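You operate a simulated robot arm through the tools that you are given. There is no shell and no other tool. Be economical: measure what you need, move in short steps, check, and stop when the job is done.

Carry out the task below with a simulated robot arm. There is one attempt and no reset: what you move stays moved.

TASK
Restock the aid box with the beige and the white cartons.
Fine: lay the lid on the counter meanwhile, then press it back on. Set down upright: what you pick out.

It is judged by the outcome, as a careful person would: the job done as asked, and still so three seconds after it is handed in. It fails if anything else is knocked over, pushed out of place, dropped, spilled or broken. A push-on lid holds only when it is set on centred and level and pressed home; a screw cap is set on level and turned clockwise until tight.

THE ROBOT
A 5-joint arm with a two-finger parallel gripper, fixed in place. Base frame: the origin is at the foot of the arm, x ahead of it, y to its left, z up; the work surface is at about z = 0. Units: cm, degrees, N and s.
With the tool pointing down near the work surface it reaches from about 26 to 60 cm from the base axis. Its first joint turns from -66.0 to 66.0 degrees. The tool tilts only in the upright plane through the base axis and itself; it spins freely about its own axis. Payload 1.57 kg.
Tool frame: the origin (TCP) lies between the finger pads and is the grasp point; the fingertips stand 3 cm ahead of it; z points along the fingers, y is the line along which they close. Largest opening 8 cm; finger width 1.7, thickness 1.2; the body of the gripper, 4 by 8.2 cm, starts 8 cm behind the TCP.
Orientation is that of the tool frame in the base frame, as [roll, pitch, yaw] about the fixed x, y, z axes, in that order (R = Rz(yaw) Ry(pitch) Rx(roll)). With the fingers straight down and closing along the base's y, the tool's x points along the base's -x, its y along +y and its z along -z.

THE INTERFACE
- The arm moves only by the tool arm_command. Its argument "increments" is a list of rows, each an object (a shift or turn left out is 0, a gripper value left out holds the last) with "angular": the turn, a rotation vector about the base's x, y, z in degrees, a list of three; "offset": the shift along the base's x, y, z in cm, a list of three; "gripper": the finger opening in cm, from 0 to 8. In form: [{"angular": [ax, ay, az], "offset": [x, y, z], "gripper": gripper}, ...]. A call has 1 to 10 rows; each row shifts and turns the commanded pose from where the row before left it. A row lasts 0.2 s, in which the tool goes at most 5 cm and 8.6 degrees; a call with a longer step from one row to the next is refused whole, and so is a gripper value outside its range. A pose out of reach is approached as far as the arm can. The call stops where the force on the tool passes 40 N (or 10 N more than at its start, if that is more) or the arm is blocked; 0.2 s more then pass. Each finger travels about 15.3 cm/s and halts on what it meets, pressing with about 27 N; the grip force reading is that of the motor and also rises with nothing between the fingers. The clock runs only during rows and for 0.2 s after the last one: add rows that do not move to give the fingers time. The reply holds the time, the measured pose of the TCP, the force on the tool along the base axes, the opening and the grip force, in the units named above and with some noise, with the torque about the TCP (base axes, N m) and any sound that the robot's microphone picked up.
- Cameras (640 x 400 px; columns grow to the right, rows downward): "scene" is fixed at [2.42, 40.18, 49.82]; the picture's right is [-0.79, -0.61, 0.00], its down [-0.49, 0.64, -0.60] and it looks along [0.36, -0.48, -0.80] (base axes); focal length 214 px, centre (320, 200). "wrist" rides on the gripper at [7.2, -0.7, -12.2] in the tool frame; the picture's right is [0.09, 1.00, 0.00], its down [-0.84, 0.08, -0.54] and it looks along [-0.54, 0.05, 0.84] (tool axes); focal length 238 px, centre (320, 200). There is no depth. A picture from a camera that has moved, and an enlarged one, comes with that camera's place and axes in the base frame and with its lens.
- capture(camera): a new picture of that camera. No time passes.
- enlarge(camera, box): a new picture of the part [left, top, right, bottom] of that camera's present view, enlarged. No time passes.
- sign_off(): hands the job in; it is judged then, once.

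Work in short steps. Places have to be worked out from the pictures, the camera data and where the tool is seen: move nearer, look again, correct. Check each grasp and each placing, and mend what went wrong. You have 120 turns and 76 pictures in all, those below and enlarged ones among them. Open the gripper and draw the arm clear of the work before you hand the job in, unless the task says otherwise; then end with one line.

The tools are called after "Emit:" as name(argument=value, ...) on one line, values as JSON. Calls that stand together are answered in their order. arm_command: Moves the arm, as the interface text tells. Its arguments: {"type":"object","properties":{"increments":{"type":"array","items":{"type":"object","properties":{"angular":{"type":"array","items":{"type":"number"}},"offset":{"type":"array","items":{"type":"number"}},"gripper":{"type":"number"}}}}},"required":["increments"]} The other tools are called the same way: capture (camera) takes a picture; enlarge (camera, box) takes an enlarged picture of a part of a camera's view; sign_off () hands the job in.

At the start:

```text
clock: 0.0
tool_pos: [44.49, 4.17, 31.35]
ee_rot: [180.0, 0.0, -180.0]
wrist_force: [-0.2, -0.2, -0.3]
torque: [0.01, 0.03, 0.0]
width: 8.02
grip_force: 0.0
```

scene: 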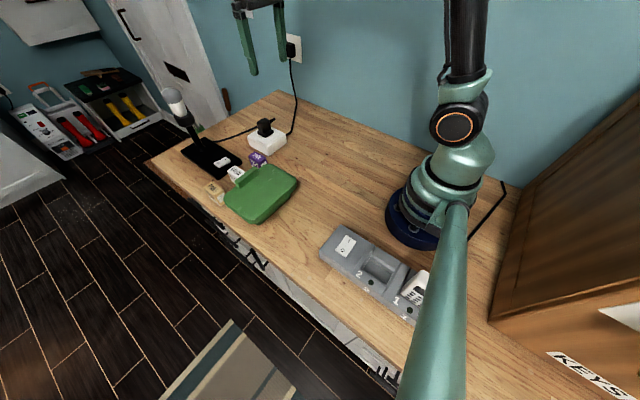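
wrist: 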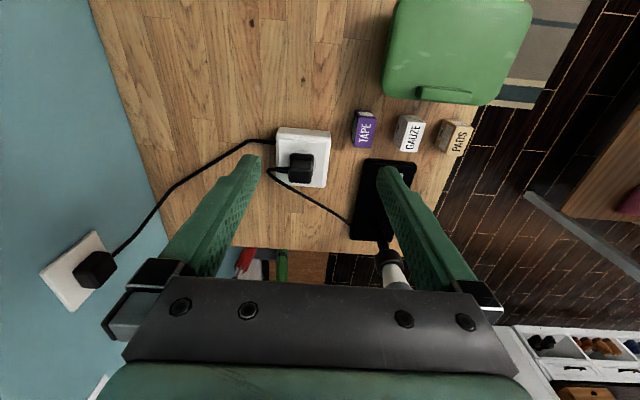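

I see a green box with a lid, and beige (PADS), white (GAUZE) and purple (TAPE) cartons beside it. I'll look closer before moving.

Emit:
enlarge(camera="scene", box=[180, 110, 340, 230])

Emit:
enlarge(camera="wrist", box=[320, 0, 560, 170])

```text
3.33 times, centred on (260, 170) of scene
camera zoom: at [2.42, 40.18, 49.82], right [-0.79, -0.61, 0.0], down [-0.49, 0.64, -0.6], along [0.36, -0.48, -0.8], focal length 715 px, centre (520, 300)
```

zoom: 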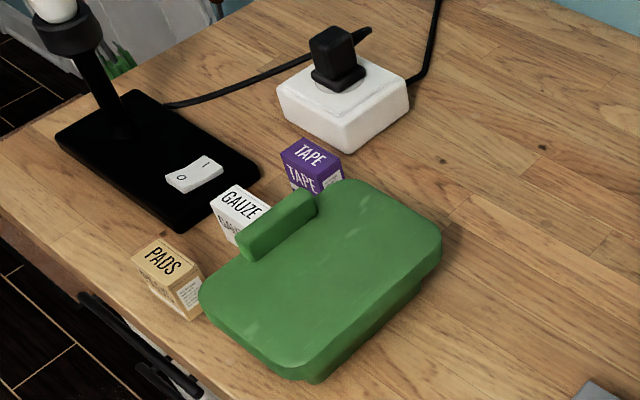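

```text
2.35 times, centred on (440, 85) of wrist
camera zoom: at [37.15, 3.58, 43.69], right [-0.09, 1.0, 0.0], down [0.84, 0.08, 0.54], along [0.54, 0.05, -0.84], focal length 561 px, centre (38, 471)
```

zoom: 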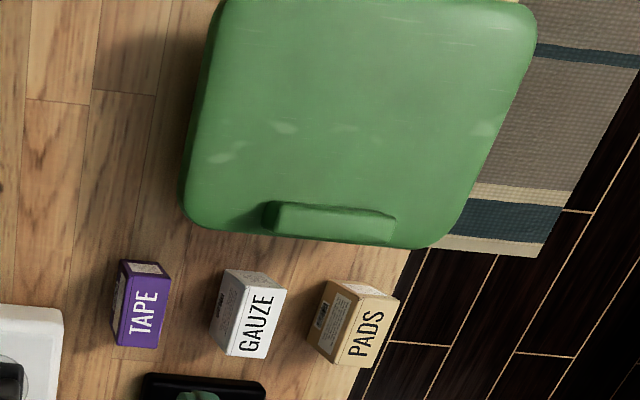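

The lid spans roughly x 29–40, y 14–29 with its top near z≈8, and a bar sits at its far edge around (41, 21). I'll move above it to see it better.

Emit:
arm_command(increments=[{"offset": [-1.5, 4, 0]}, {"offset": [-1.5, 4, 0]}, {"offset": [-1.5, 4, 0]}, {"offset": [0, 4.5, 0]}, {}])

Emit:
capture(camera="wrist")

Emit:
capture(camera="scene")

```text
clock: 1.2
tool_pos: [39.93, 20.71, 31.36]
ee_rot: [-180.0, 0.0, -180.0]
wrist_force: [-0.9, -0.3, -0.2]
torque: [0.03, 0.01, -0.02]
width: 8.0
grip_force: 0.1
```

```text
71 pictures are left
camera wrist: at [32.6, 20.0, 43.61], right [-0.09, 1.0, 0.0], down [0.84, 0.08, 0.54], along [0.54, 0.05, -0.84], focal length 238 px, centre (320, 200)
```

wrist: 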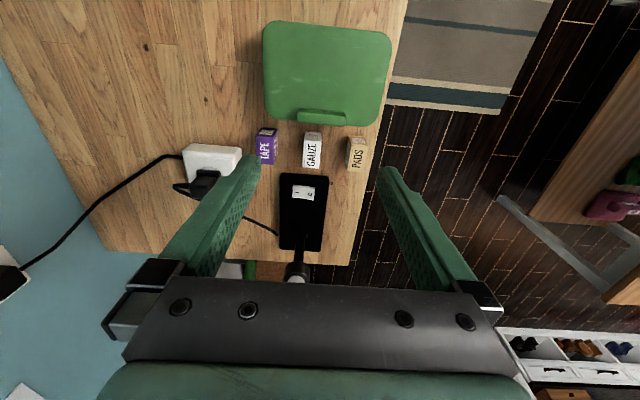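

```text
70 pictures are left
```

scene: 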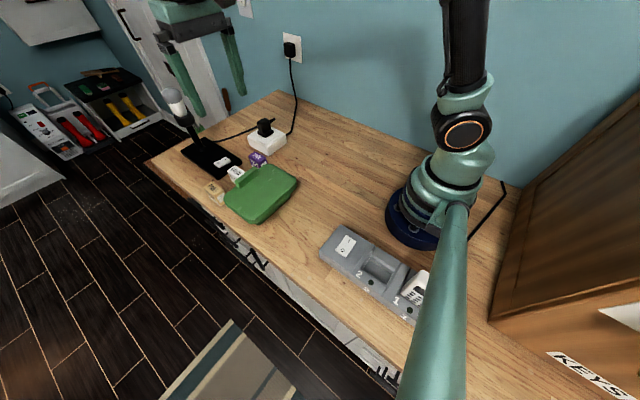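

Emit:
enlarge(camera="wrist", box=[230, 10, 410, 180])

```text
2.35 times, centred on (320, 95) of wrist
camera zoom: at [32.6, 20.0, 43.61], right [-0.09, 1.0, 0.0], down [0.84, 0.08, 0.54], along [0.54, 0.05, -0.84], focal length 561 px, centre (320, 447)
```

zoom: 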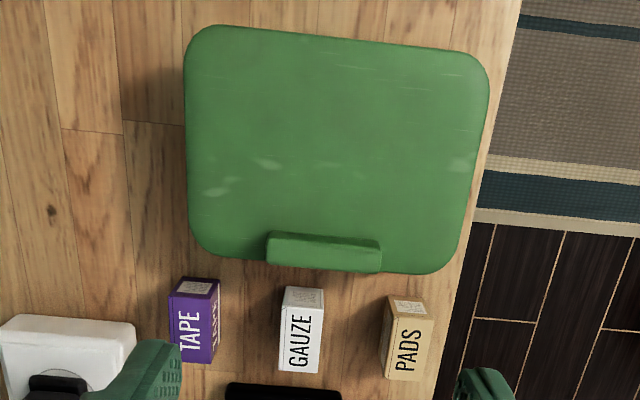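

I judge the lid centre at about (36.3, 20.7), its top at z≈6.3, with the bar on its far edge at x≈40.4–42.3 and topping out near z≈8. I'll turn the gripper so it closes along x, then look from over the bar.

Emit:
arm_command(increments=[{"angular": [0, 0, -8.5]}, {"angular": [0, 0, -8.5]}, {"angular": [0, 0, -8.5]}, {"angular": [0, 0, -8.5]}, {"angular": [0, 0, -8.5]}, {"angular": [0, 0, -8.5]}, {"angular": [0, 0, -8.5]}, {"angular": [0, 0, -8.5]}, {"angular": [0, 0, -8.5]}, {"angular": [0, 0, -8.5]}])

Emit:
arm_command(increments=[{"angular": [0, 0, -5], "offset": [0.5, 0, -3]}, {"offset": [0.5, 0, -4]}, {"offset": [0.4, 0, -4]}, {"offset": [0, 0, -4]}, {}])

Emit:
capture(camera="wrist")

Emit:
enlarge(camera="scene", box=[180, 110, 340, 230])

```text
clock: 3.4
tool_pos: [39.89, 20.79, 31.48]
ee_rot: [-180.0, 0.0, 94.7]
wrist_force: [0.0, -0.4, -0.1]
torque: [-0.01, -0.01, 0.03]
width: 7.99
grip_force: 0.1
```

```text
clock: 4.6
tool_pos: [41.31, 20.76, 16.44]
ee_rot: [179.9, 0.1, 90.0]
wrist_force: [-0.1, 0.8, -0.4]
torque: [-0.02, 0.0, 0.01]
width: 8.01
grip_force: 0.0
```

```text
68 pictures are left
camera wrist: at [40.6, 27.92, 28.69], right [1.0, 0.09, 0.0], down [0.08, -0.84, 0.54], along [0.05, -0.54, -0.84], focal length 238 px, centre (320, 200)
```

wrist: 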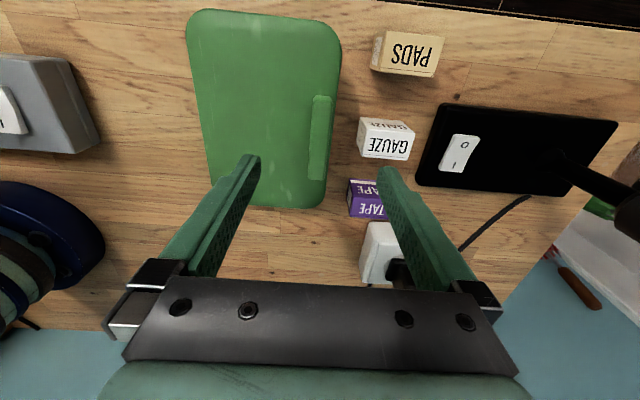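

```text
3.33 times, centred on (260, 170) of scene
camera zoom: at [2.42, 40.18, 49.82], right [-0.79, -0.61, 0.0], down [-0.49, 0.64, -0.6], along [0.36, -0.48, -0.8], focal length 715 px, centre (520, 300)
```

zoom: 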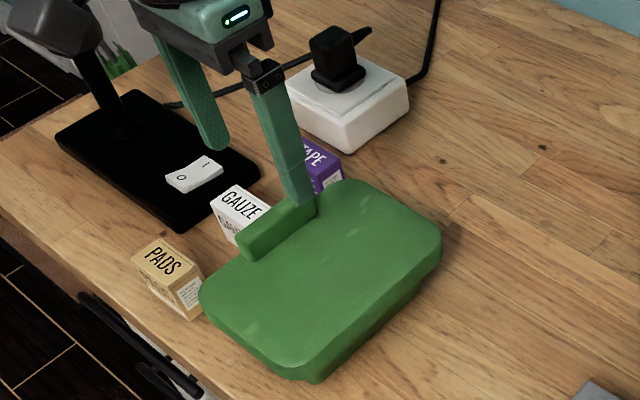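

The bar centre is confirmed at (41.3, 20.7), about 1.8 wide and 7.5 long. I'll descend with the fingers straddling it and then check the depth.

Emit:
arm_command(increments=[{"offset": [0, 0, -3]}, {"offset": [0, 0, -2.5]}, {}])

Emit:
enlarge(camera="scene", box=[200, 130, 300, 210])

Emit:
capture(camera="wrist")

```text
clock: 5.4
tool_pos: [41.42, 20.74, 10.96]
ee_rot: [-180.0, 0.0, 90.0]
wrist_force: [-0.2, -0.2, 0.3]
torque: [-0.01, 0.0, -0.01]
width: 8.0
grip_force: 0.0
```

```text
5.00 times, centred on (250, 170) of scene
camera zoom: at [2.42, 40.18, 49.82], right [-0.79, -0.61, 0.0], down [-0.49, 0.64, -0.6], along [0.36, -0.48, -0.8], focal length 1072 px, centre (670, 350)
```

zoom: 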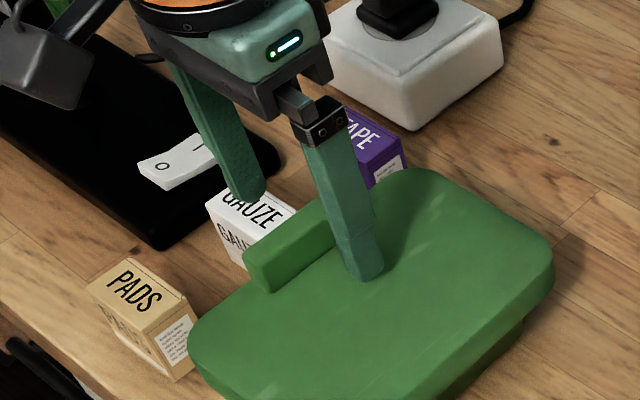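

```text
65 pictures are left
camera wrist: at [40.7, 27.94, 23.23], right [1.0, 0.09, 0.0], down [0.08, -0.84, 0.54], along [0.05, -0.54, -0.84], focal length 238 px, centre (320, 200)
```

wrist: 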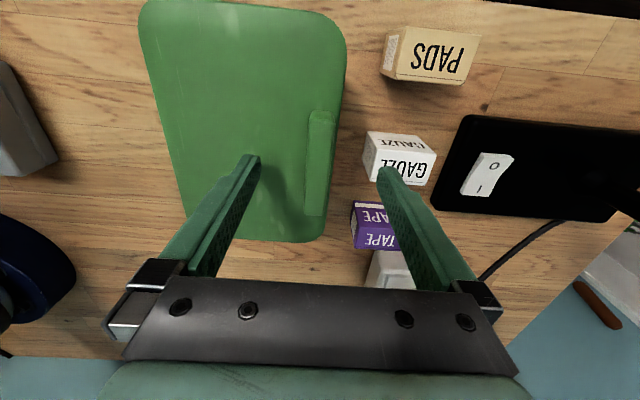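

Tips are near z≈8, above the lid. I'll narrow the opening to stay clear of the GAUZE carton and ease down to the lid surface.

Emit:
arm_command(increments=[{"gripper": 4}, {}, {"offset": [0, 0, -0.5]}, {"offset": [0, 0, -0.4]}, {}])

Emit:
enlarge(camera="scene", box=[220, 150, 280, 198])

Emit:
enlarge(camera="wrist", box=[240, 80, 400, 260])

```text
clock: 6.6
tool_pos: [41.54, 20.68, 10.05]
ee_rot: [180.0, 0.0, 90.0]
wrist_force: [0.2, 0.2, -0.8]
torque: [0.0, 0.02, 0.0]
width: 4.01
grip_force: 0.1
```

```text
8.33 times, centred on (250, 174) of scene
camera zoom: at [2.42, 40.18, 49.82], right [-0.79, -0.61, 0.0], down [-0.49, 0.64, -0.6], along [0.36, -0.48, -0.8], focal length 1787 px, centre (903, 417)
```

zoom: 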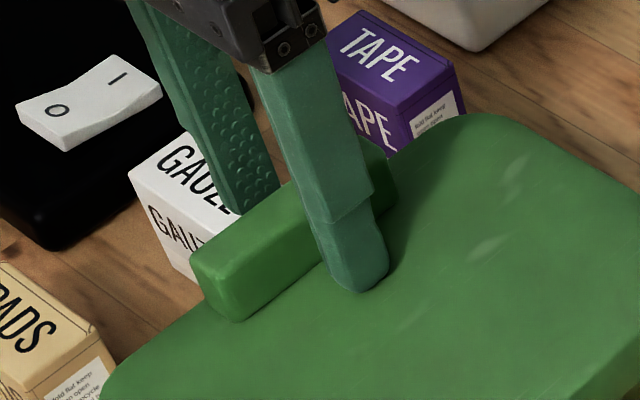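

```text
2.22 times, centred on (320, 170) of wrist
camera zoom: at [40.68, 27.92, 22.33], right [1.0, 0.09, 0.0], down [0.08, -0.84, 0.54], along [0.05, -0.54, -0.84], focal length 530 px, centre (320, 267)
```

zoom: 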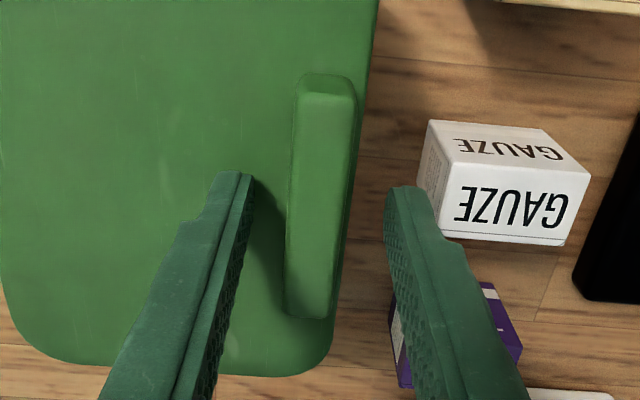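

Straddling well. I'll ease down further to find the lid surface.

Emit:
arm_command(increments=[{"offset": [-0.1, 0, -0.3]}, {"offset": [0, 0, -0.2]}, {}])

Emit:
enlarge(camera="scene", box=[220, 150, 280, 198])

```text
clock: 7.4
tool_pos: [41.46, 20.72, 9.99]
ee_rot: [179.7, -0.2, 90.0]
wrist_force: [-1.5, -1.1, 7.2]
torque: [-0.04, 0.18, 0.04]
width: 4.16
grip_force: 1.0
stopped in row 3: the force on the tool passed its limit at 42 N (the readings are from after the stop); the commanded pose is now the measured one
```

```text
8.33 times, centred on (250, 174) of scene
camera zoom: at [2.42, 40.18, 49.82], right [-0.79, -0.61, 0.0], down [-0.49, 0.64, -0.6], along [0.36, -0.48, -0.8], focal length 1787 px, centre (903, 417)
```

zoom: 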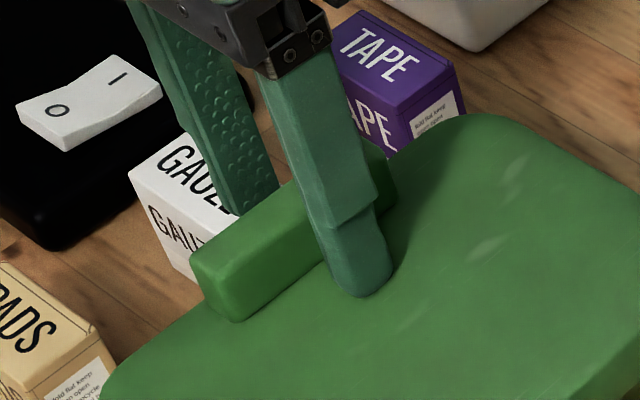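

The tips touched the lid at about z≈6.9–7. I'll back off slightly and close on the bar.

Emit:
arm_command(increments=[{"offset": [0, 0, 0.25]}, {"gripper": 3}, {"gripper": 2}, {"gripper": 1}, {"gripper": 0.5}, {}, {}])

Emit:
enlarge(camera="wrist", box=[240, 80, 400, 260])

```text
clock: 9.0
tool_pos: [41.41, 20.74, 10.07]
ee_rot: [179.7, -0.1, 90.0]
wrist_force: [-0.4, -1.4, 1.4]
torque: [-0.03, 0.14, 0.12]
width: 1.5
grip_force: 26.6
heard: snap
```

```text
2.22 times, centred on (320, 170) of wrist
camera zoom: at [40.65, 27.9, 22.36], right [1.0, 0.09, 0.01], down [0.07, -0.84, 0.54], along [0.05, -0.54, -0.84], focal length 530 px, centre (320, 267)
```

zoom: 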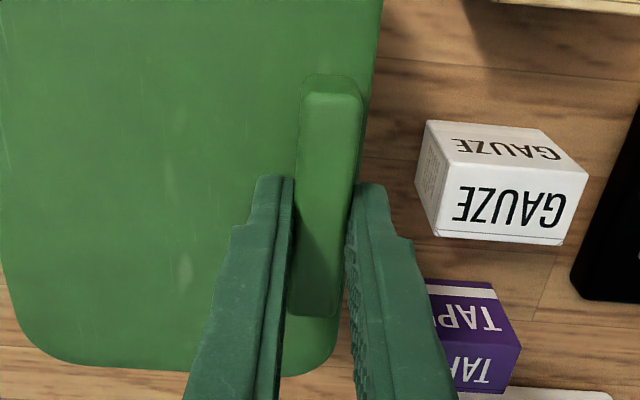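

Gripped at 1.5 cm, and a snap was heard (the lid may have been unseated or reseated). I'll lift slowly.

Emit:
arm_command(increments=[{"offset": [0, 0, 0.3]}, {"offset": [0, 0, 0.4]}, {"offset": [0, 0, 0.4]}, {"offset": [0, 0, 0.5]}, {}])

Emit:
enlarge(camera="scene", box=[200, 130, 320, 226])

```text
clock: 10.2
tool_pos: [41.49, 20.82, 11.79]
ee_rot: [179.7, -0.1, 89.8]
wrist_force: [0.4, -1.0, -0.7]
torque: [0.02, -0.01, -0.02]
width: 1.48
grip_force: 27.4
```

```text
4.17 times, centred on (260, 178) of scene
camera zoom: at [2.42, 40.18, 49.82], right [-0.79, -0.61, 0.0], down [-0.49, 0.64, -0.6], along [0.36, -0.48, -0.8], focal length 894 px, centre (570, 292)
```

zoom: 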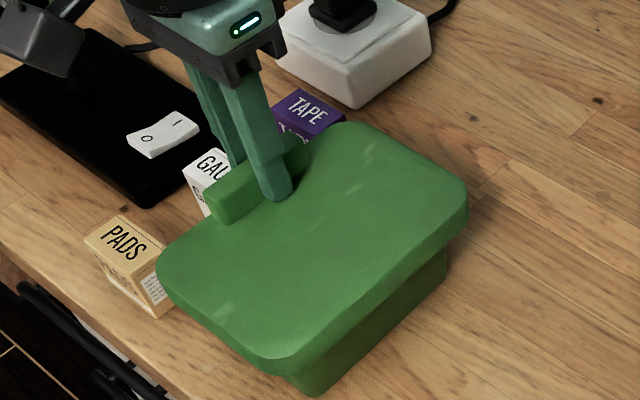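

The lid is rising level and the box has stayed put. I'll lift further.

Emit:
arm_command(increments=[{"offset": [0, 0, 1]}, {"offset": [0, 0, 2]}, {"offset": [0, 0, 2]}, {"offset": [0, 0, 2]}, {}])

Emit:
capture(camera="scene")

Emit:
capture(camera="wrist")

```text
clock: 11.4
tool_pos: [41.58, 20.85, 18.81]
ee_rot: [179.8, -0.1, 89.9]
wrist_force: [-0.2, -0.3, 0.0]
torque: [-0.01, 0.0, -0.03]
width: 1.49
grip_force: 26.7
```

```text
59 pictures are left
```

scene: 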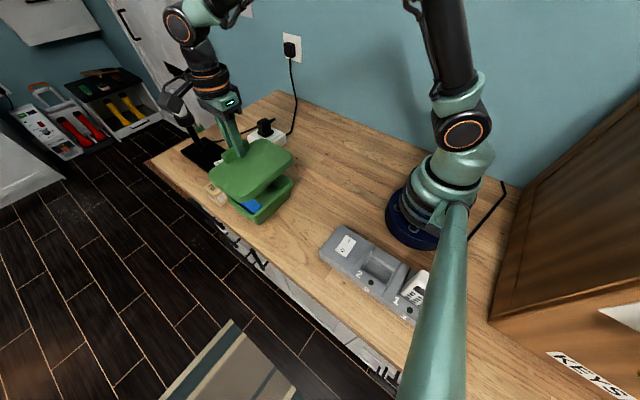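

```text
58 pictures are left
camera wrist: at [40.69, 27.97, 31.06], right [1.0, 0.09, 0.01], down [0.07, -0.84, 0.54], along [0.05, -0.54, -0.84], focal length 238 px, centre (320, 200)
```

wrist: 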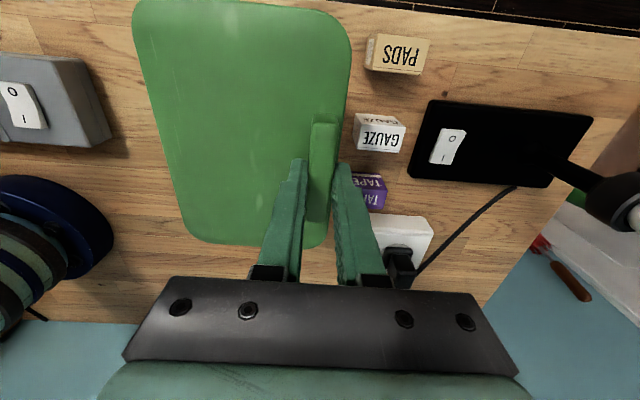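

The lid is free and the open box already holds something blue. I'll carry the lid in −y to the clear counter area around y≈−1.5.

Emit:
arm_command(increments=[{"offset": [0, -3, 0]}, {"offset": [0, -4, 0]}, {"offset": [0, -4.5, 0]}, {"offset": [0, -4.5, 0]}, {"offset": [0, -4, 0]}, {"offset": [0, -2.3, 0]}, {}])

Emit:
arm_command(increments=[{"offset": [0, 0, -3]}, {"offset": [0, 0, -3]}, {"offset": [0, 0, -3]}, {"offset": [0, 0, -2]}, {}])

Emit:
capture(camera="scene")

```text
clock: 13.0
tool_pos: [41.33, -1.66, 18.57]
ee_rot: [179.7, 0.0, 90.0]
wrist_force: [-0.2, -0.5, 0.0]
torque: [0.0, -0.02, -0.04]
width: 1.52
grip_force: 27.0
```

```text
clock: 14.2
tool_pos: [41.47, -1.48, 7.73]
ee_rot: [179.7, 0.1, 89.9]
wrist_force: [-0.6, -0.1, -0.3]
torque: [0.02, -0.02, 0.02]
width: 1.48
grip_force: 27.1
```

```text
57 pictures are left
```

scene: 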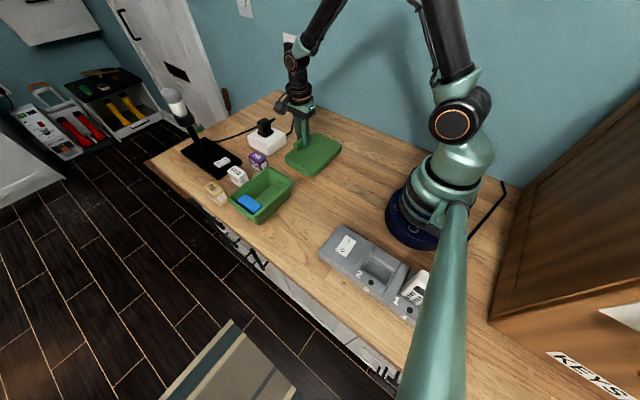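

Clear counter below. I'll lower the last few centimetres gently until it touches.

Emit:
arm_command(increments=[{"offset": [0, 0, -1]}, {"offset": [0, 0, -0.6]}, {"offset": [0, 0, -0.4]}, {"offset": [0, 0, -0.3]}, {"offset": [0, 0, -0.3]}, {}])

Emit:
enlarge(camera="scene", box=[210, 110, 370, 230])

```text
clock: 15.6
tool_pos: [41.5, -1.57, 5.25]
ee_rot: [179.7, 0.0, 89.9]
wrist_force: [-2.7, -0.9, 13.0]
torque: [0.01, 0.25, 0.03]
width: 1.51
grip_force: 27.3
```

```text
3.33 times, centred on (290, 170) of scene
camera zoom: at [2.41, 40.18, 49.82], right [-0.79, -0.61, 0.0], down [-0.49, 0.64, -0.6], along [0.36, -0.48, -0.8], focal length 715 px, centre (420, 300)
```

zoom: 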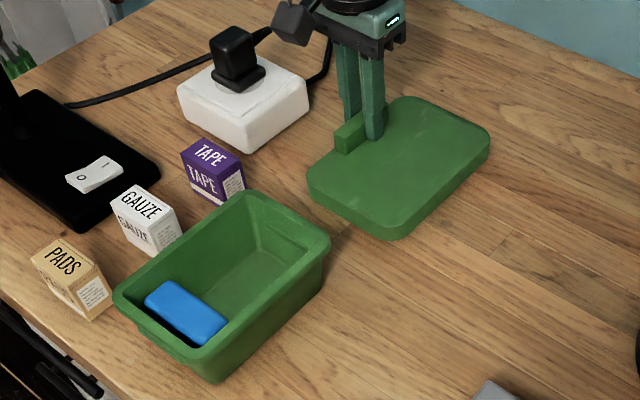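

The lid is resting flat on the counter. I'll release and rise.

Emit:
arm_command(increments=[{"offset": [0, 0, 0.1]}, {"gripper": 2.2}, {"gripper": 4}, {}, {"offset": [0, 0, 2]}, {"offset": [0, 0, 4]}, {"offset": [0, 0, 4]}, {"offset": [0, 0, 4]}, {}])

Emit:
arm_command(increments=[{"angular": [0, 0, 8.5], "offset": [0, 4, 0]}, {"angular": [0, 0, 8.5], "offset": [0, 4, 1]}, {"angular": [0, 0, 8.5], "offset": [0, 4, 1]}, {"angular": [0, 0, 8.5], "offset": [0, 4, 1]}, {"angular": [0, 0, 8.5], "offset": [0, 3, 1]}, {"angular": [0, 0, 8.5]}, {"angular": [0, 0, 8.5]}, {"angular": [0, 0, 8.5]}, {"angular": [0, 0, 8.5]}, {"angular": [0, 0, 8.5]}])

Emit:
arm_command(increments=[{"angular": [0, 0, 5]}, {}])

Emit:
capture(camera="wrist")

Emit:
capture(camera="scene")

```text
clock: 17.6
tool_pos: [41.39, -1.4, 19.2]
ee_rot: [179.8, 0.0, 89.9]
wrist_force: [0.7, 0.2, -0.9]
torque: [0.0, -0.01, 0.03]
width: 4.01
grip_force: 0.0
```

```text
clock: 19.8
tool_pos: [41.52, 17.35, 23.12]
ee_rot: [-179.9, 0.0, 175.1]
wrist_force: [-0.2, 0.2, -0.1]
torque: [0.0, -0.01, -0.02]
width: 3.99
grip_force: 0.0
```

```text
clock: 20.4
tool_pos: [41.5, 17.43, 23.24]
ee_rot: [-180.0, 0.1, 180.0]
wrist_force: [-0.3, 0.0, -0.4]
torque: [0.01, 0.0, 0.01]
width: 4.01
grip_force: 0.2
```

```text
55 pictures are left
camera wrist: at [34.18, 16.78, 35.45], right [-0.09, 1.0, 0.0], down [0.84, 0.08, 0.54], along [0.54, 0.05, -0.84], focal length 238 px, centre (320, 200)
```

wrist: 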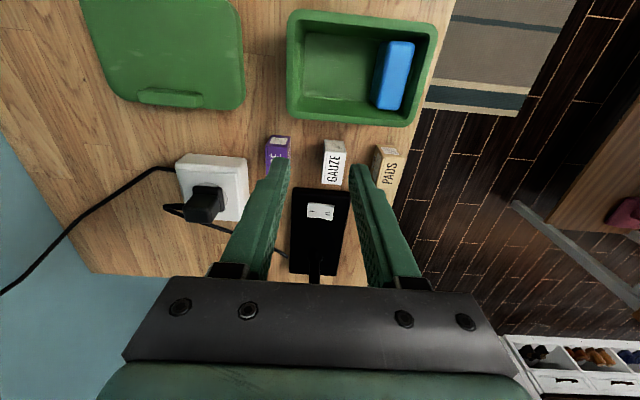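

```text
54 pictures are left
```

scene: 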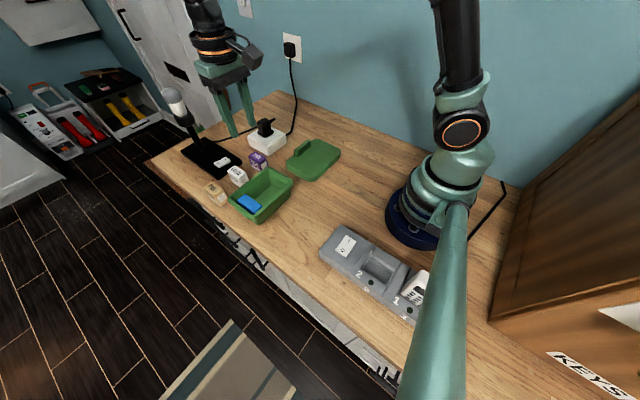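

Emit:
enlarge(camera="wrist", box=[250, 0, 450, 200])

Emit:
enlarge(camera="scene", box=[200, 145, 310, 230])

```text
2.00 times, centred on (350, 100) of wrist
camera zoom: at [34.18, 16.78, 35.45], right [-0.09, 1.0, 0.0], down [0.84, 0.08, 0.54], along [0.54, 0.05, -0.84], focal length 477 px, centre (260, 400)
```

zoom: 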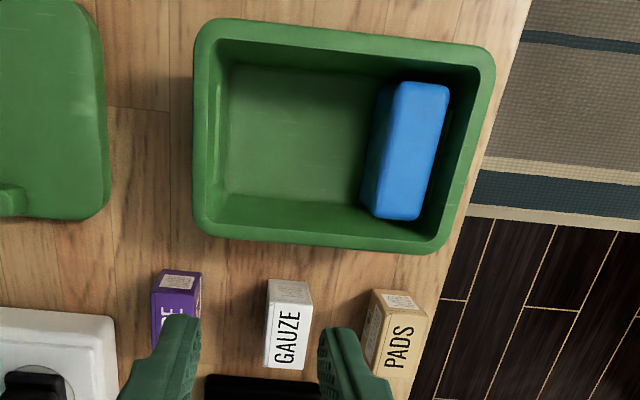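

```text
4.71 times, centred on (255, 188) of scene
camera zoom: at [2.42, 40.18, 49.82], right [-0.79, -0.61, 0.0], down [-0.49, 0.64, -0.6], along [0.36, -0.48, -0.8], focal length 1009 px, centre (626, 259)
```

zoom: 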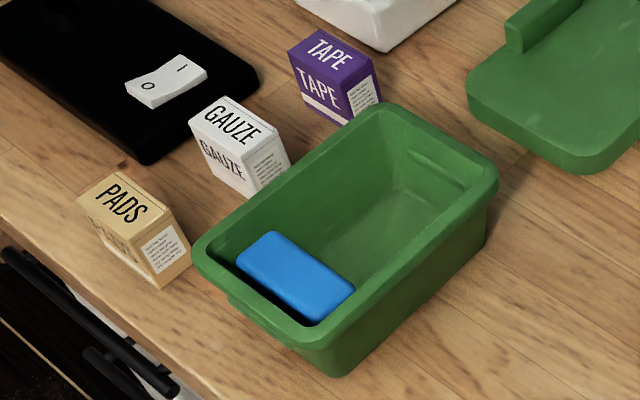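

Free floor in the box is about y 14.9–24.3 by x 33–40, with a blue block on the +y side about 3.3 high. The cartons are about 4.9×3.0×4.9, with GAUZE at (48.4, 20.1) and PADS at (48, 28). I'll hover over GAUZE.

Emit:
arm_command(increments=[{"offset": [3.4, 1.3, -2], "gripper": 5}, {"offset": [3.4, 1.3, -4]}, {"offset": [0, 0, -4]}, {"offset": [0, 0, -2.5]}, {}])

Emit:
capture(camera="wrist")

Emit:
enlarge(camera="scene", box=[200, 145, 310, 230])

```text
refused: row 2 steps farther than a row can; nothing moved
```

```text
51 pictures are left
camera wrist: at [34.18, 16.78, 35.45], right [-0.09, 1.0, 0.0], down [0.84, 0.08, 0.54], along [0.54, 0.05, -0.84], focal length 238 px, centre (320, 200)
```

wrist: 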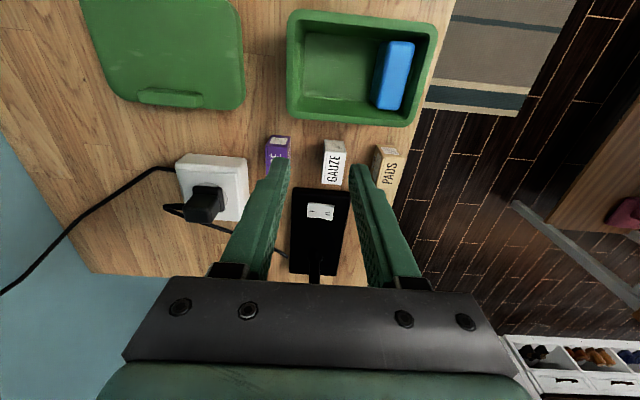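

```text
4.71 times, centred on (255, 188) of scene
camera zoom: at [2.42, 40.18, 49.82], right [-0.79, -0.61, 0.0], down [-0.49, 0.64, -0.6], along [0.36, -0.48, -0.8], focal length 1009 px, centre (626, 259)
```

zoom: 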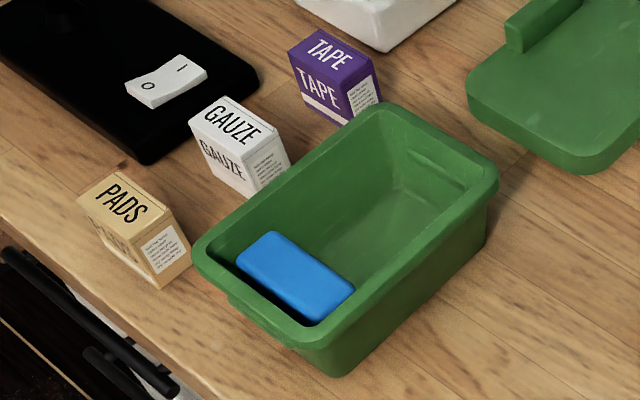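

The step was too long and got refused, so I'll repeat it with shorter rows.

Emit:
arm_command(increments=[{"offset": [2.3, 0.9, -2], "gripper": 5}, {"offset": [2.3, 0.9, -2]}, {"offset": [2.3, 0.9, -2]}, {"offset": [0, 0, -4]}, {"offset": [0, 0, -3]}, {}])

Emit:
capture(camera="wrist")

Emit:
enlarge(camera="scene", box=[200, 145, 310, 230])

```text
clock: 21.8
tool_pos: [48.32, 20.13, 10.18]
ee_rot: [180.0, 0.0, 179.9]
wrist_force: [0.5, -1.3, -0.4]
torque: [0.01, 0.01, -0.03]
width: 5.01
grip_force: 0.0
```

```text
49 pictures are left
camera wrist: at [41.04, 19.47, 22.43], right [-0.09, 1.0, 0.0], down [0.84, 0.08, 0.54], along [0.54, 0.05, -0.84], focal length 238 px, centre (320, 200)
```

wrist: 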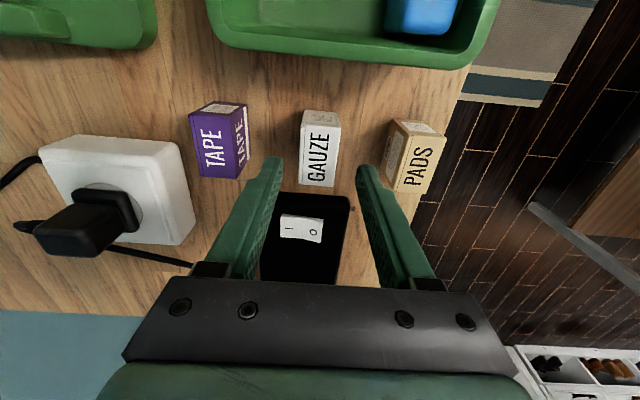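

```text
4.71 times, centred on (255, 188) of scene
camera zoom: at [2.42, 40.18, 49.82], right [-0.79, -0.61, 0.0], down [-0.49, 0.64, -0.6], along [0.36, -0.48, -0.8], focal length 1009 px, centre (626, 259)
```

zoom: 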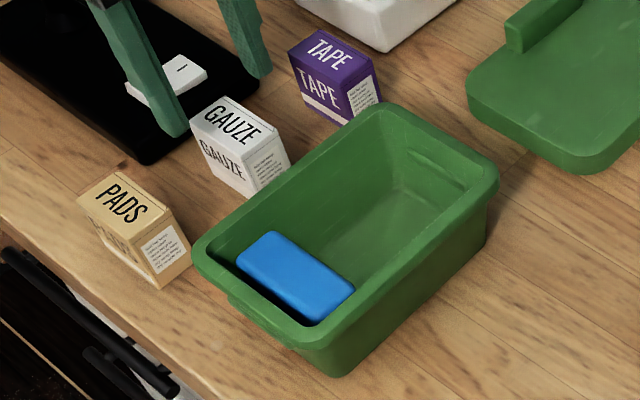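

GAUZE is centred at (48.4, 20.1) and about 5 high, right below the tool. I'll descend and grip.

Emit:
arm_command(increments=[{"offset": [0.1, 0, -2.5]}, {"offset": [0, 0, -2.2]}, {"offset": [0, 0, -1]}, {}, {"gripper": 4}, {"gripper": 3}, {"gripper": 2.2}, {}, {}])

Emit:
capture(camera="wrist")

```text
clock: 23.8
tool_pos: [48.4, 20.11, 4.49]
ee_rot: [-179.9, -0.1, 179.9]
wrist_force: [0.0, -0.2, 0.0]
torque: [0.03, -0.01, -0.03]
width: 2.92
grip_force: 27.0
```

```text
47 pictures are left
camera wrist: at [41.09, 19.48, 16.74], right [-0.09, 1.0, 0.0], down [0.84, 0.08, 0.54], along [0.54, 0.05, -0.84], focal length 238 px, centre (320, 200)
```

wrist: 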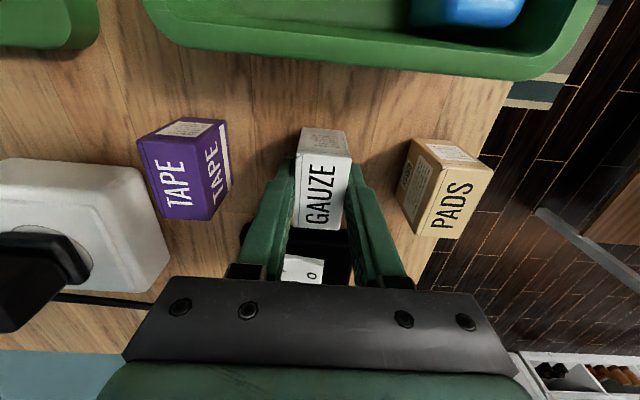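

GAUZE is gripped (2.92 cm). I'll lift it and carry it over the free part of the box.

Emit:
arm_command(increments=[{"offset": [0, 0, 1]}, {"offset": [0, 0, 3]}, {"offset": [0, 0, 4]}, {"offset": [-4, -0.8, 1]}, {"offset": [-4, -0.8, 0]}, {"offset": [-4, -0.8, 0]}, {}])

Emit:
capture(camera="wrist")

Emit:
enlarge(camera="scene", box=[200, 145, 310, 230])

```text
clock: 25.4
tool_pos: [36.47, 17.96, 13.56]
ee_rot: [-180.0, 0.0, -180.0]
wrist_force: [-0.6, 0.2, -0.3]
torque: [0.03, -0.01, 0.02]
width: 2.91
grip_force: 26.8
```

```text
46 pictures are left
camera wrist: at [29.08, 17.21, 25.82], right [-0.09, 1.0, 0.0], down [0.84, 0.08, 0.54], along [0.54, 0.05, -0.84], focal length 238 px, centre (320, 200)
```

wrist: 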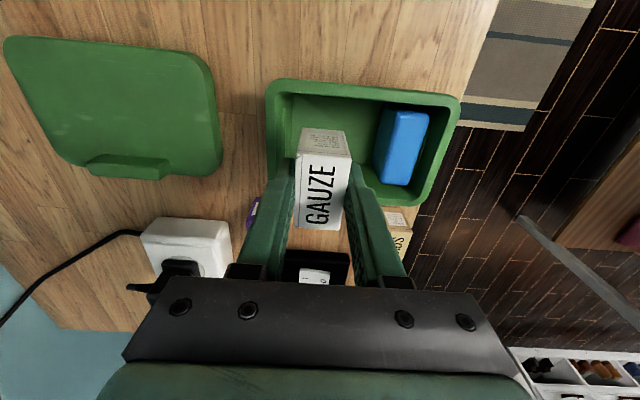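

```text
4.71 times, centred on (255, 188) of scene
camera zoom: at [2.42, 40.18, 49.82], right [-0.79, -0.61, 0.0], down [-0.49, 0.64, -0.6], along [0.36, -0.48, -0.8], focal length 1009 px, centre (626, 259)
```

zoom: 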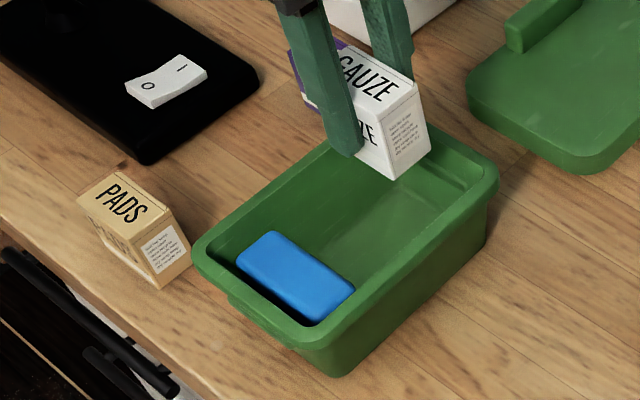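

Alignment looks right: the carton should stand at y≈17.8 and the left finger has a small gap to the wall. I'll lower partway and check.

Emit:
arm_command(increments=[{"offset": [0, 0, -2]}, {"offset": [0, 0, -2]}, {"offset": [0, 0, -1]}, {}, {}])

Emit:
enlarge(camera="wrist", box=[240, 60, 480, 240])

Emit:
enlarge(camera="scene", box=[220, 145, 310, 230])

```text
clock: 26.6
tool_pos: [36.34, 17.75, 8.51]
ee_rot: [-180.0, 0.0, 179.9]
wrist_force: [-0.3, 0.5, -0.1]
torque: [0.02, 0.01, 0.01]
width: 2.9
grip_force: 27.2
```

```text
2.22 times, centred on (360, 150) of wrist
camera zoom: at [29.09, 17.09, 20.75], right [-0.09, 1.0, 0.0], down [0.84, 0.08, 0.54], along [0.54, 0.05, -0.84], focal length 530 px, centre (231, 311)
```

zoom: 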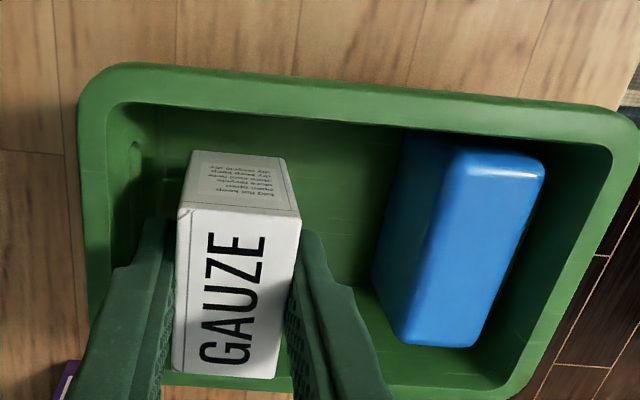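

```text
4.71 times, centred on (265, 188) of scene
camera zoom: at [2.42, 40.18, 49.82], right [-0.79, -0.61, 0.0], down [-0.49, 0.64, -0.6], along [0.36, -0.48, -0.8], focal length 1009 px, centre (579, 259)
```

zoom: 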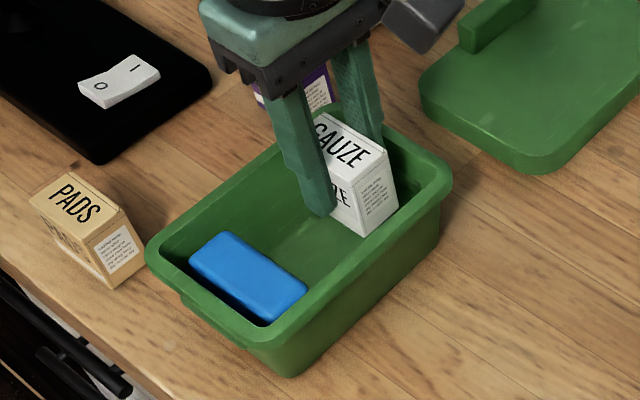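

Good clearance all round. I'll lower to the floor in small steps.

Emit:
arm_command(increments=[{"offset": [0, 0, -1.5]}, {"offset": [0, 0, -1]}, {"offset": [0, 0, -0.4]}, {"offset": [0, 0, -0.3]}, {"offset": [0, 0, -0.2]}, {}])

Emit:
enlarge(camera="wrist", box=[240, 60, 480, 240])

```text
clock: 28.0
tool_pos: [36.42, 17.84, 5.16]
ee_rot: [180.0, 0.0, 179.8]
wrist_force: [0.6, -0.2, -0.9]
torque: [0.01, 0.0, -0.02]
width: 2.92
grip_force: 27.3
```

```text
2.22 times, centred on (360, 150) of wrist
camera zoom: at [29.12, 17.08, 17.35], right [-0.09, 1.0, 0.0], down [0.84, 0.08, 0.54], along [0.54, 0.05, -0.84], focal length 530 px, centre (231, 311)
```

zoom: 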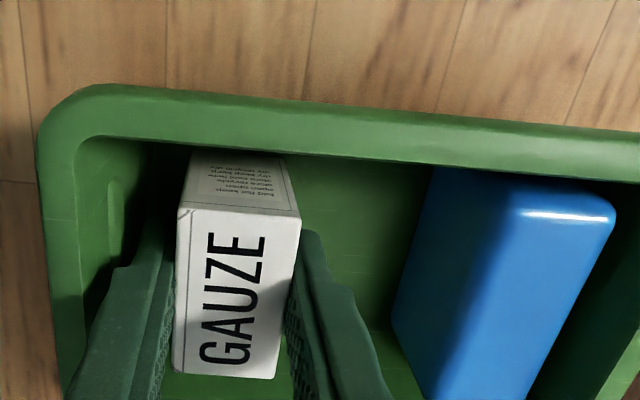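

No contact yet, so I'll continue very gently, shifting slightly toward the wall.

Emit:
arm_command(increments=[{"offset": [0, -0.15, -0.15]}, {"offset": [0, 0, -0.15]}, {"offset": [0, 0, -0.1]}, {}])

```text
clock: 29.0
tool_pos: [36.42, 17.55, 4.91]
ee_rot: [180.0, 0.1, -179.9]
wrist_force: [-7.6, -3.0, 29.8]
torque: [-0.12, 0.32, 0.04]
width: 2.91
grip_force: 26.8
```

Touched the floor at TCP z≈4.9. I'll ease the pressure, open just a little and withdraw straight up.

Emit:
arm_command(increments=[{"offset": [0, 0, 0.1]}, {"gripper": 3.2}, {"gripper": 3.4}, {}])

Emit:
enlarge(camera="wrist", box=[240, 60, 480, 240])

```text
clock: 30.0
tool_pos: [36.4, 17.52, 4.78]
ee_rot: [180.0, 0.1, 179.8]
wrist_force: [0.8, -0.3, -0.6]
torque: [0.0, 0.0, 0.02]
width: 3.38
grip_force: 0.0
```

```text
2.22 times, centred on (360, 150) of wrist
camera zoom: at [29.13, 16.86, 17.06], right [-0.09, 1.0, 0.0], down [0.84, 0.08, 0.54], along [0.54, 0.05, -0.84], focal length 530 px, centre (231, 311)
```

zoom: 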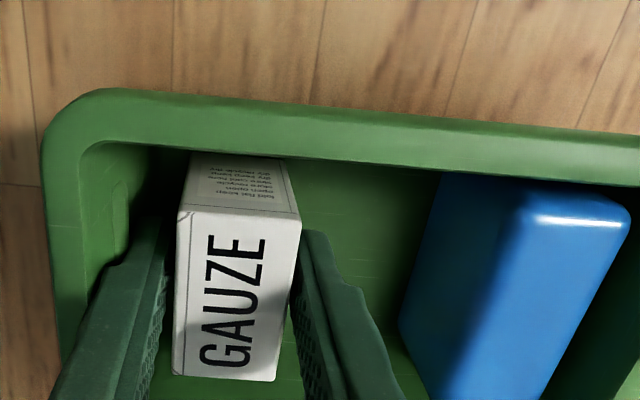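

Released and standing. I'll withdraw upward and move over PADS.

Emit:
arm_command(increments=[{"offset": [0, 0, 1.5]}, {"offset": [0, 0, 3]}, {"offset": [0, 0, 4]}, {"offset": [0, 0, 3]}, {}])

Emit:
arm_command(increments=[{"offset": [3.8, 3.2, 0], "gripper": 5}, {"offset": [3.8, 3.2, 0]}, {"offset": [4.2, 2.6, 0]}, {"offset": [0, 1.3, -3]}, {}, {}])

Emit:
capture(camera="wrist")

Emit:
enlarge(camera="scene", box=[200, 145, 310, 230])

```text
clock: 31.2
tool_pos: [36.34, 17.75, 16.56]
ee_rot: [-180.0, 0.0, 179.9]
wrist_force: [-0.6, 0.3, -0.5]
torque: [-0.02, 0.04, 0.02]
width: 3.43
grip_force: 0.1
```

```text
clock: 32.6
tool_pos: [48.25, 27.96, 13.34]
ee_rot: [179.9, 0.0, 179.9]
wrist_force: [0.2, 0.2, 0.0]
torque: [0.01, 0.02, 0.05]
width: 5.02
grip_force: 0.0
```

```text
40 pictures are left
camera wrist: at [40.96, 27.28, 25.51], right [-0.09, 1.0, 0.0], down [0.84, 0.08, 0.54], along [0.54, 0.05, -0.84], focal length 238 px, centre (320, 200)
```

wrist: 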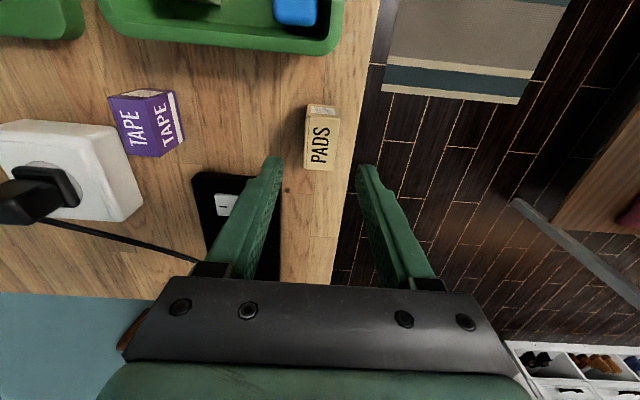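

```text
4.71 times, centred on (255, 188) of scene
camera zoom: at [2.42, 40.18, 49.82], right [-0.79, -0.61, 0.0], down [-0.49, 0.64, -0.6], along [0.36, -0.48, -0.8], focal length 1009 px, centre (626, 259)
```

zoom: 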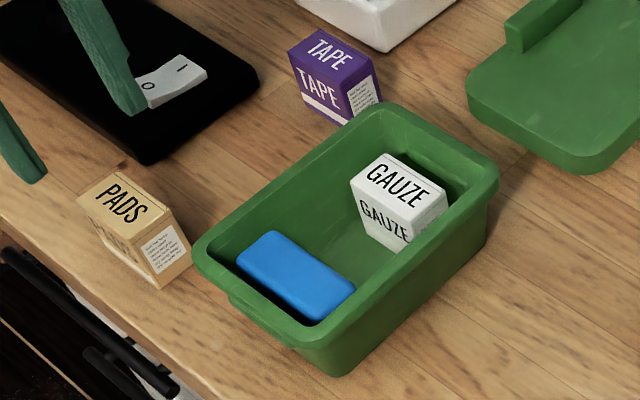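

PADS is at (48.3, 28.0). But the blue block is taller than I thought, about 5 cm at y≥24.2, so PADS plus fingers need more room beside it. I'll first push GAUZE gently toward the left wall with closed fingers, going back over the box to do it.

Emit:
arm_command(increments=[{"offset": [0, 0, 3], "gripper": 2}, {"offset": [-4, -2, 0], "gripper": 0}, {"offset": [-4, -2, 0]}, {"offset": [-3.8, -2.2, 0]}, {}, {"offset": [0, 0, -4]}, {"offset": [0, 0, -3]}, {}])

Emit:
enlarge(camera="wrist", box=[220, 40, 480, 240])

```text
clock: 34.4
tool_pos: [36.5, 21.65, 9.36]
ee_rot: [180.0, 0.0, 179.8]
wrist_force: [-0.1, 0.0, 0.5]
torque: [0.05, 0.02, 0.0]
width: 0.0
grip_force: 20.8
```

```text
2.00 times, centred on (350, 140) of wrist
camera zoom: at [29.15, 21.0, 21.65], right [-0.09, 1.0, 0.0], down [0.84, 0.08, 0.54], along [0.54, 0.05, -0.84], focal length 477 px, centre (260, 320)
```

zoom: 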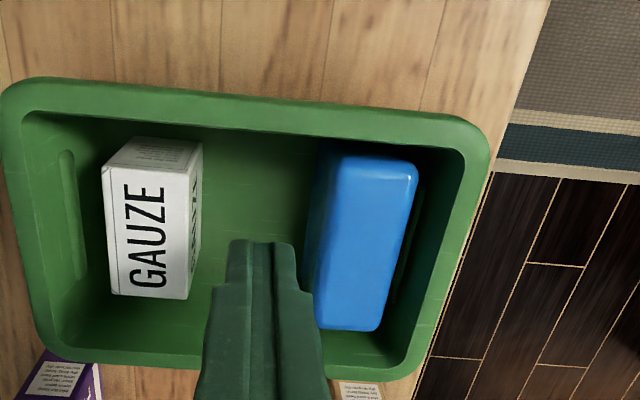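

Readings put the GAUZE right face at y≈19.1 and the blue face at y≈24.2. I'll lower the closed fingers between them and nudge GAUZE about 1 cm toward the wall in small steps.

Emit:
arm_command(increments=[{"offset": [0, 0, -2.5]}, {"offset": [0, 0, -2.4]}, {}, {"offset": [0, -0.9, 0]}, {"offset": [0, -0.3, 0]}, {"offset": [0, -0.3, 0]}, {}])

Emit:
arm_command(increments=[{"offset": [0, -0.3, 0]}, {"offset": [0, -0.2, 0]}, {}])

Emit:
enlarge(camera="wrist", box=[220, 40, 480, 240])

```text
clock: 36.0
tool_pos: [36.57, 20.09, 4.36]
ee_rot: [180.0, 0.0, 180.0]
wrist_force: [-0.3, 0.0, -0.3]
torque: [0.01, 0.0, -0.02]
width: 0.0
grip_force: 21.4
```

```text
clock: 36.8
tool_pos: [36.51, 19.6, 4.47]
ee_rot: [-179.9, 0.1, 180.0]
wrist_force: [0.4, 0.4, 1.3]
torque: [0.01, -0.01, 0.0]
width: 0.0
grip_force: 21.3
```

```text
2.00 times, centred on (350, 140) of wrist
camera zoom: at [29.2, 18.95, 16.61], right [-0.09, 1.0, 0.0], down [0.84, 0.08, 0.54], along [0.54, 0.05, -0.84], focal length 477 px, centre (260, 320)
```

zoom: 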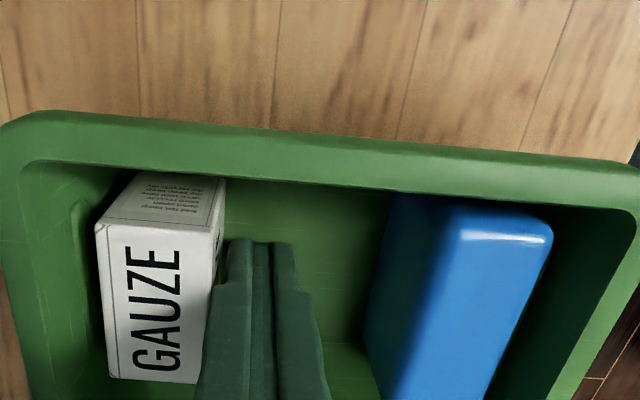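

Contact made and GAUZE is sliding upright. I'll push a little more.

Emit:
arm_command(increments=[{"offset": [0, -0.15, 0]}, {"offset": [0, -0.15, 0]}, {"offset": [0, -0.1, 0]}, {}])

Emit:
enlarge(camera="wrist", box=[220, 40, 480, 240])

```text
clock: 37.8
tool_pos: [36.44, 19.22, 4.37]
ee_rot: [-179.9, 0.0, 179.9]
wrist_force: [0.4, -0.3, -0.3]
torque: [0.03, 0.0, 0.0]
width: 0.0
grip_force: 20.9
```

```text
2.00 times, centred on (350, 140) of wrist
camera zoom: at [29.13, 18.56, 16.66], right [-0.09, 1.0, 0.0], down [0.84, 0.08, 0.54], along [0.54, 0.05, -0.84], focal length 477 px, centre (260, 320)
```

zoom: 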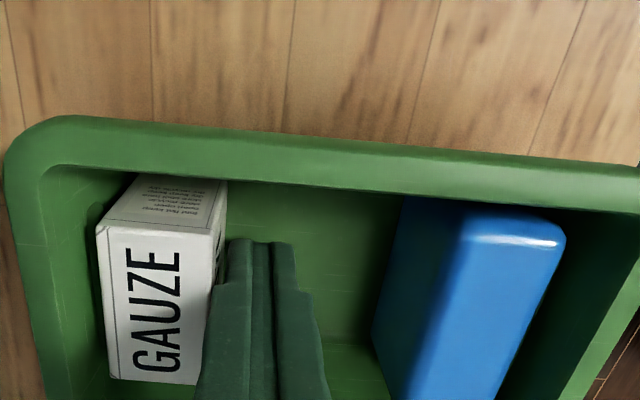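

GAUZE has been pushed over, still upright, with its right face at y≈18.0. I'll back off, rise and return to PADS.

Emit:
arm_command(increments=[{"offset": [0, 0.7, 0]}, {"offset": [0, 0, 3]}, {"offset": [0, 0, 4.5]}, {"offset": [0, 0, 3]}, {"offset": [4, 2.7, 0], "gripper": 3}, {"offset": [4, 2.7, 0], "gripper": 5}, {"offset": [3.8, 2.7, 0]}, {"offset": [0, 0, -3]}, {}, {}])

```text
clock: 40.0
tool_pos: [48.29, 28.07, 12.07]
ee_rot: [180.0, 0.0, 179.8]
wrist_force: [-0.9, 0.5, 0.5]
torque: [0.01, -0.01, 0.03]
width: 4.99
grip_force: 0.1
```

Directly over PADS, at (48.3, 28.0). I'll descend and grip.

Emit:
arm_command(increments=[{"offset": [0, 0, -3]}, {"offset": [0, 0, -2.2]}, {"offset": [0, 0, -2]}, {}])

Emit:
capture(camera="wrist")

Emit:
arm_command(increments=[{"gripper": 4}, {"gripper": 3}, {"gripper": 2.2}, {}, {}])

Emit:
capture(camera="wrist")

```text
clock: 41.0
tool_pos: [48.31, 28.11, 4.82]
ee_rot: [-180.0, 0.0, 179.8]
wrist_force: [-0.4, -0.6, 0.2]
torque: [-0.01, -0.04, 0.01]
width: 5.02
grip_force: 0.1
```

```text
35 pictures are left
camera wrist: at [40.95, 27.35, 16.98], right [-0.09, 1.0, 0.0], down [0.84, 0.08, 0.54], along [0.54, 0.05, -0.84], focal length 238 px, centre (320, 200)
```

wrist: 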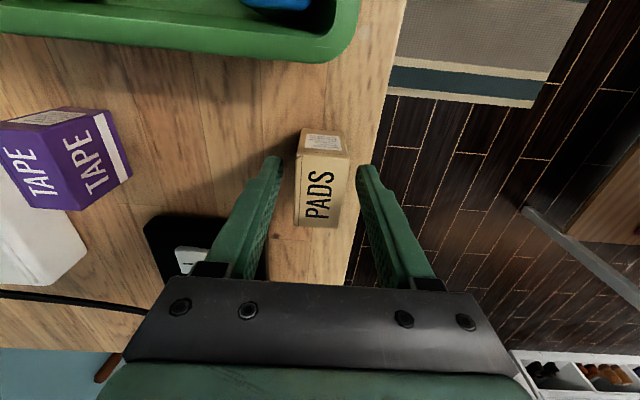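

```text
clock: 42.2
tool_pos: [48.3, 28.08, 4.68]
ee_rot: [-180.0, 0.1, 179.9]
wrist_force: [0.4, -0.4, -0.2]
torque: [-0.01, 0.01, 0.01]
width: 2.86
grip_force: 27.0
```

```text
34 pictures are left
camera wrist: at [40.95, 27.34, 16.99], right [-0.09, 1.0, 0.0], down [0.84, 0.08, 0.54], along [0.54, 0.05, -0.84], focal length 238 px, centre (320, 200)
```

wrist: 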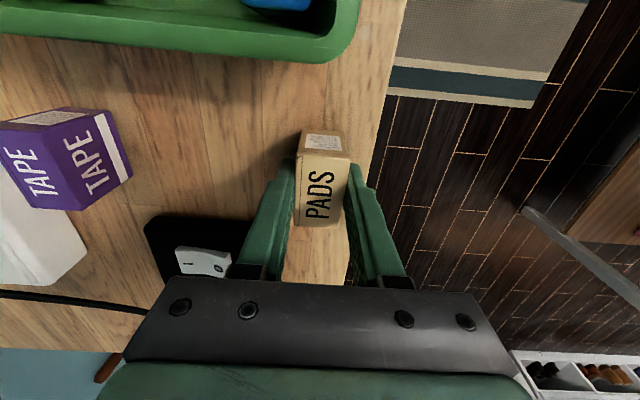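

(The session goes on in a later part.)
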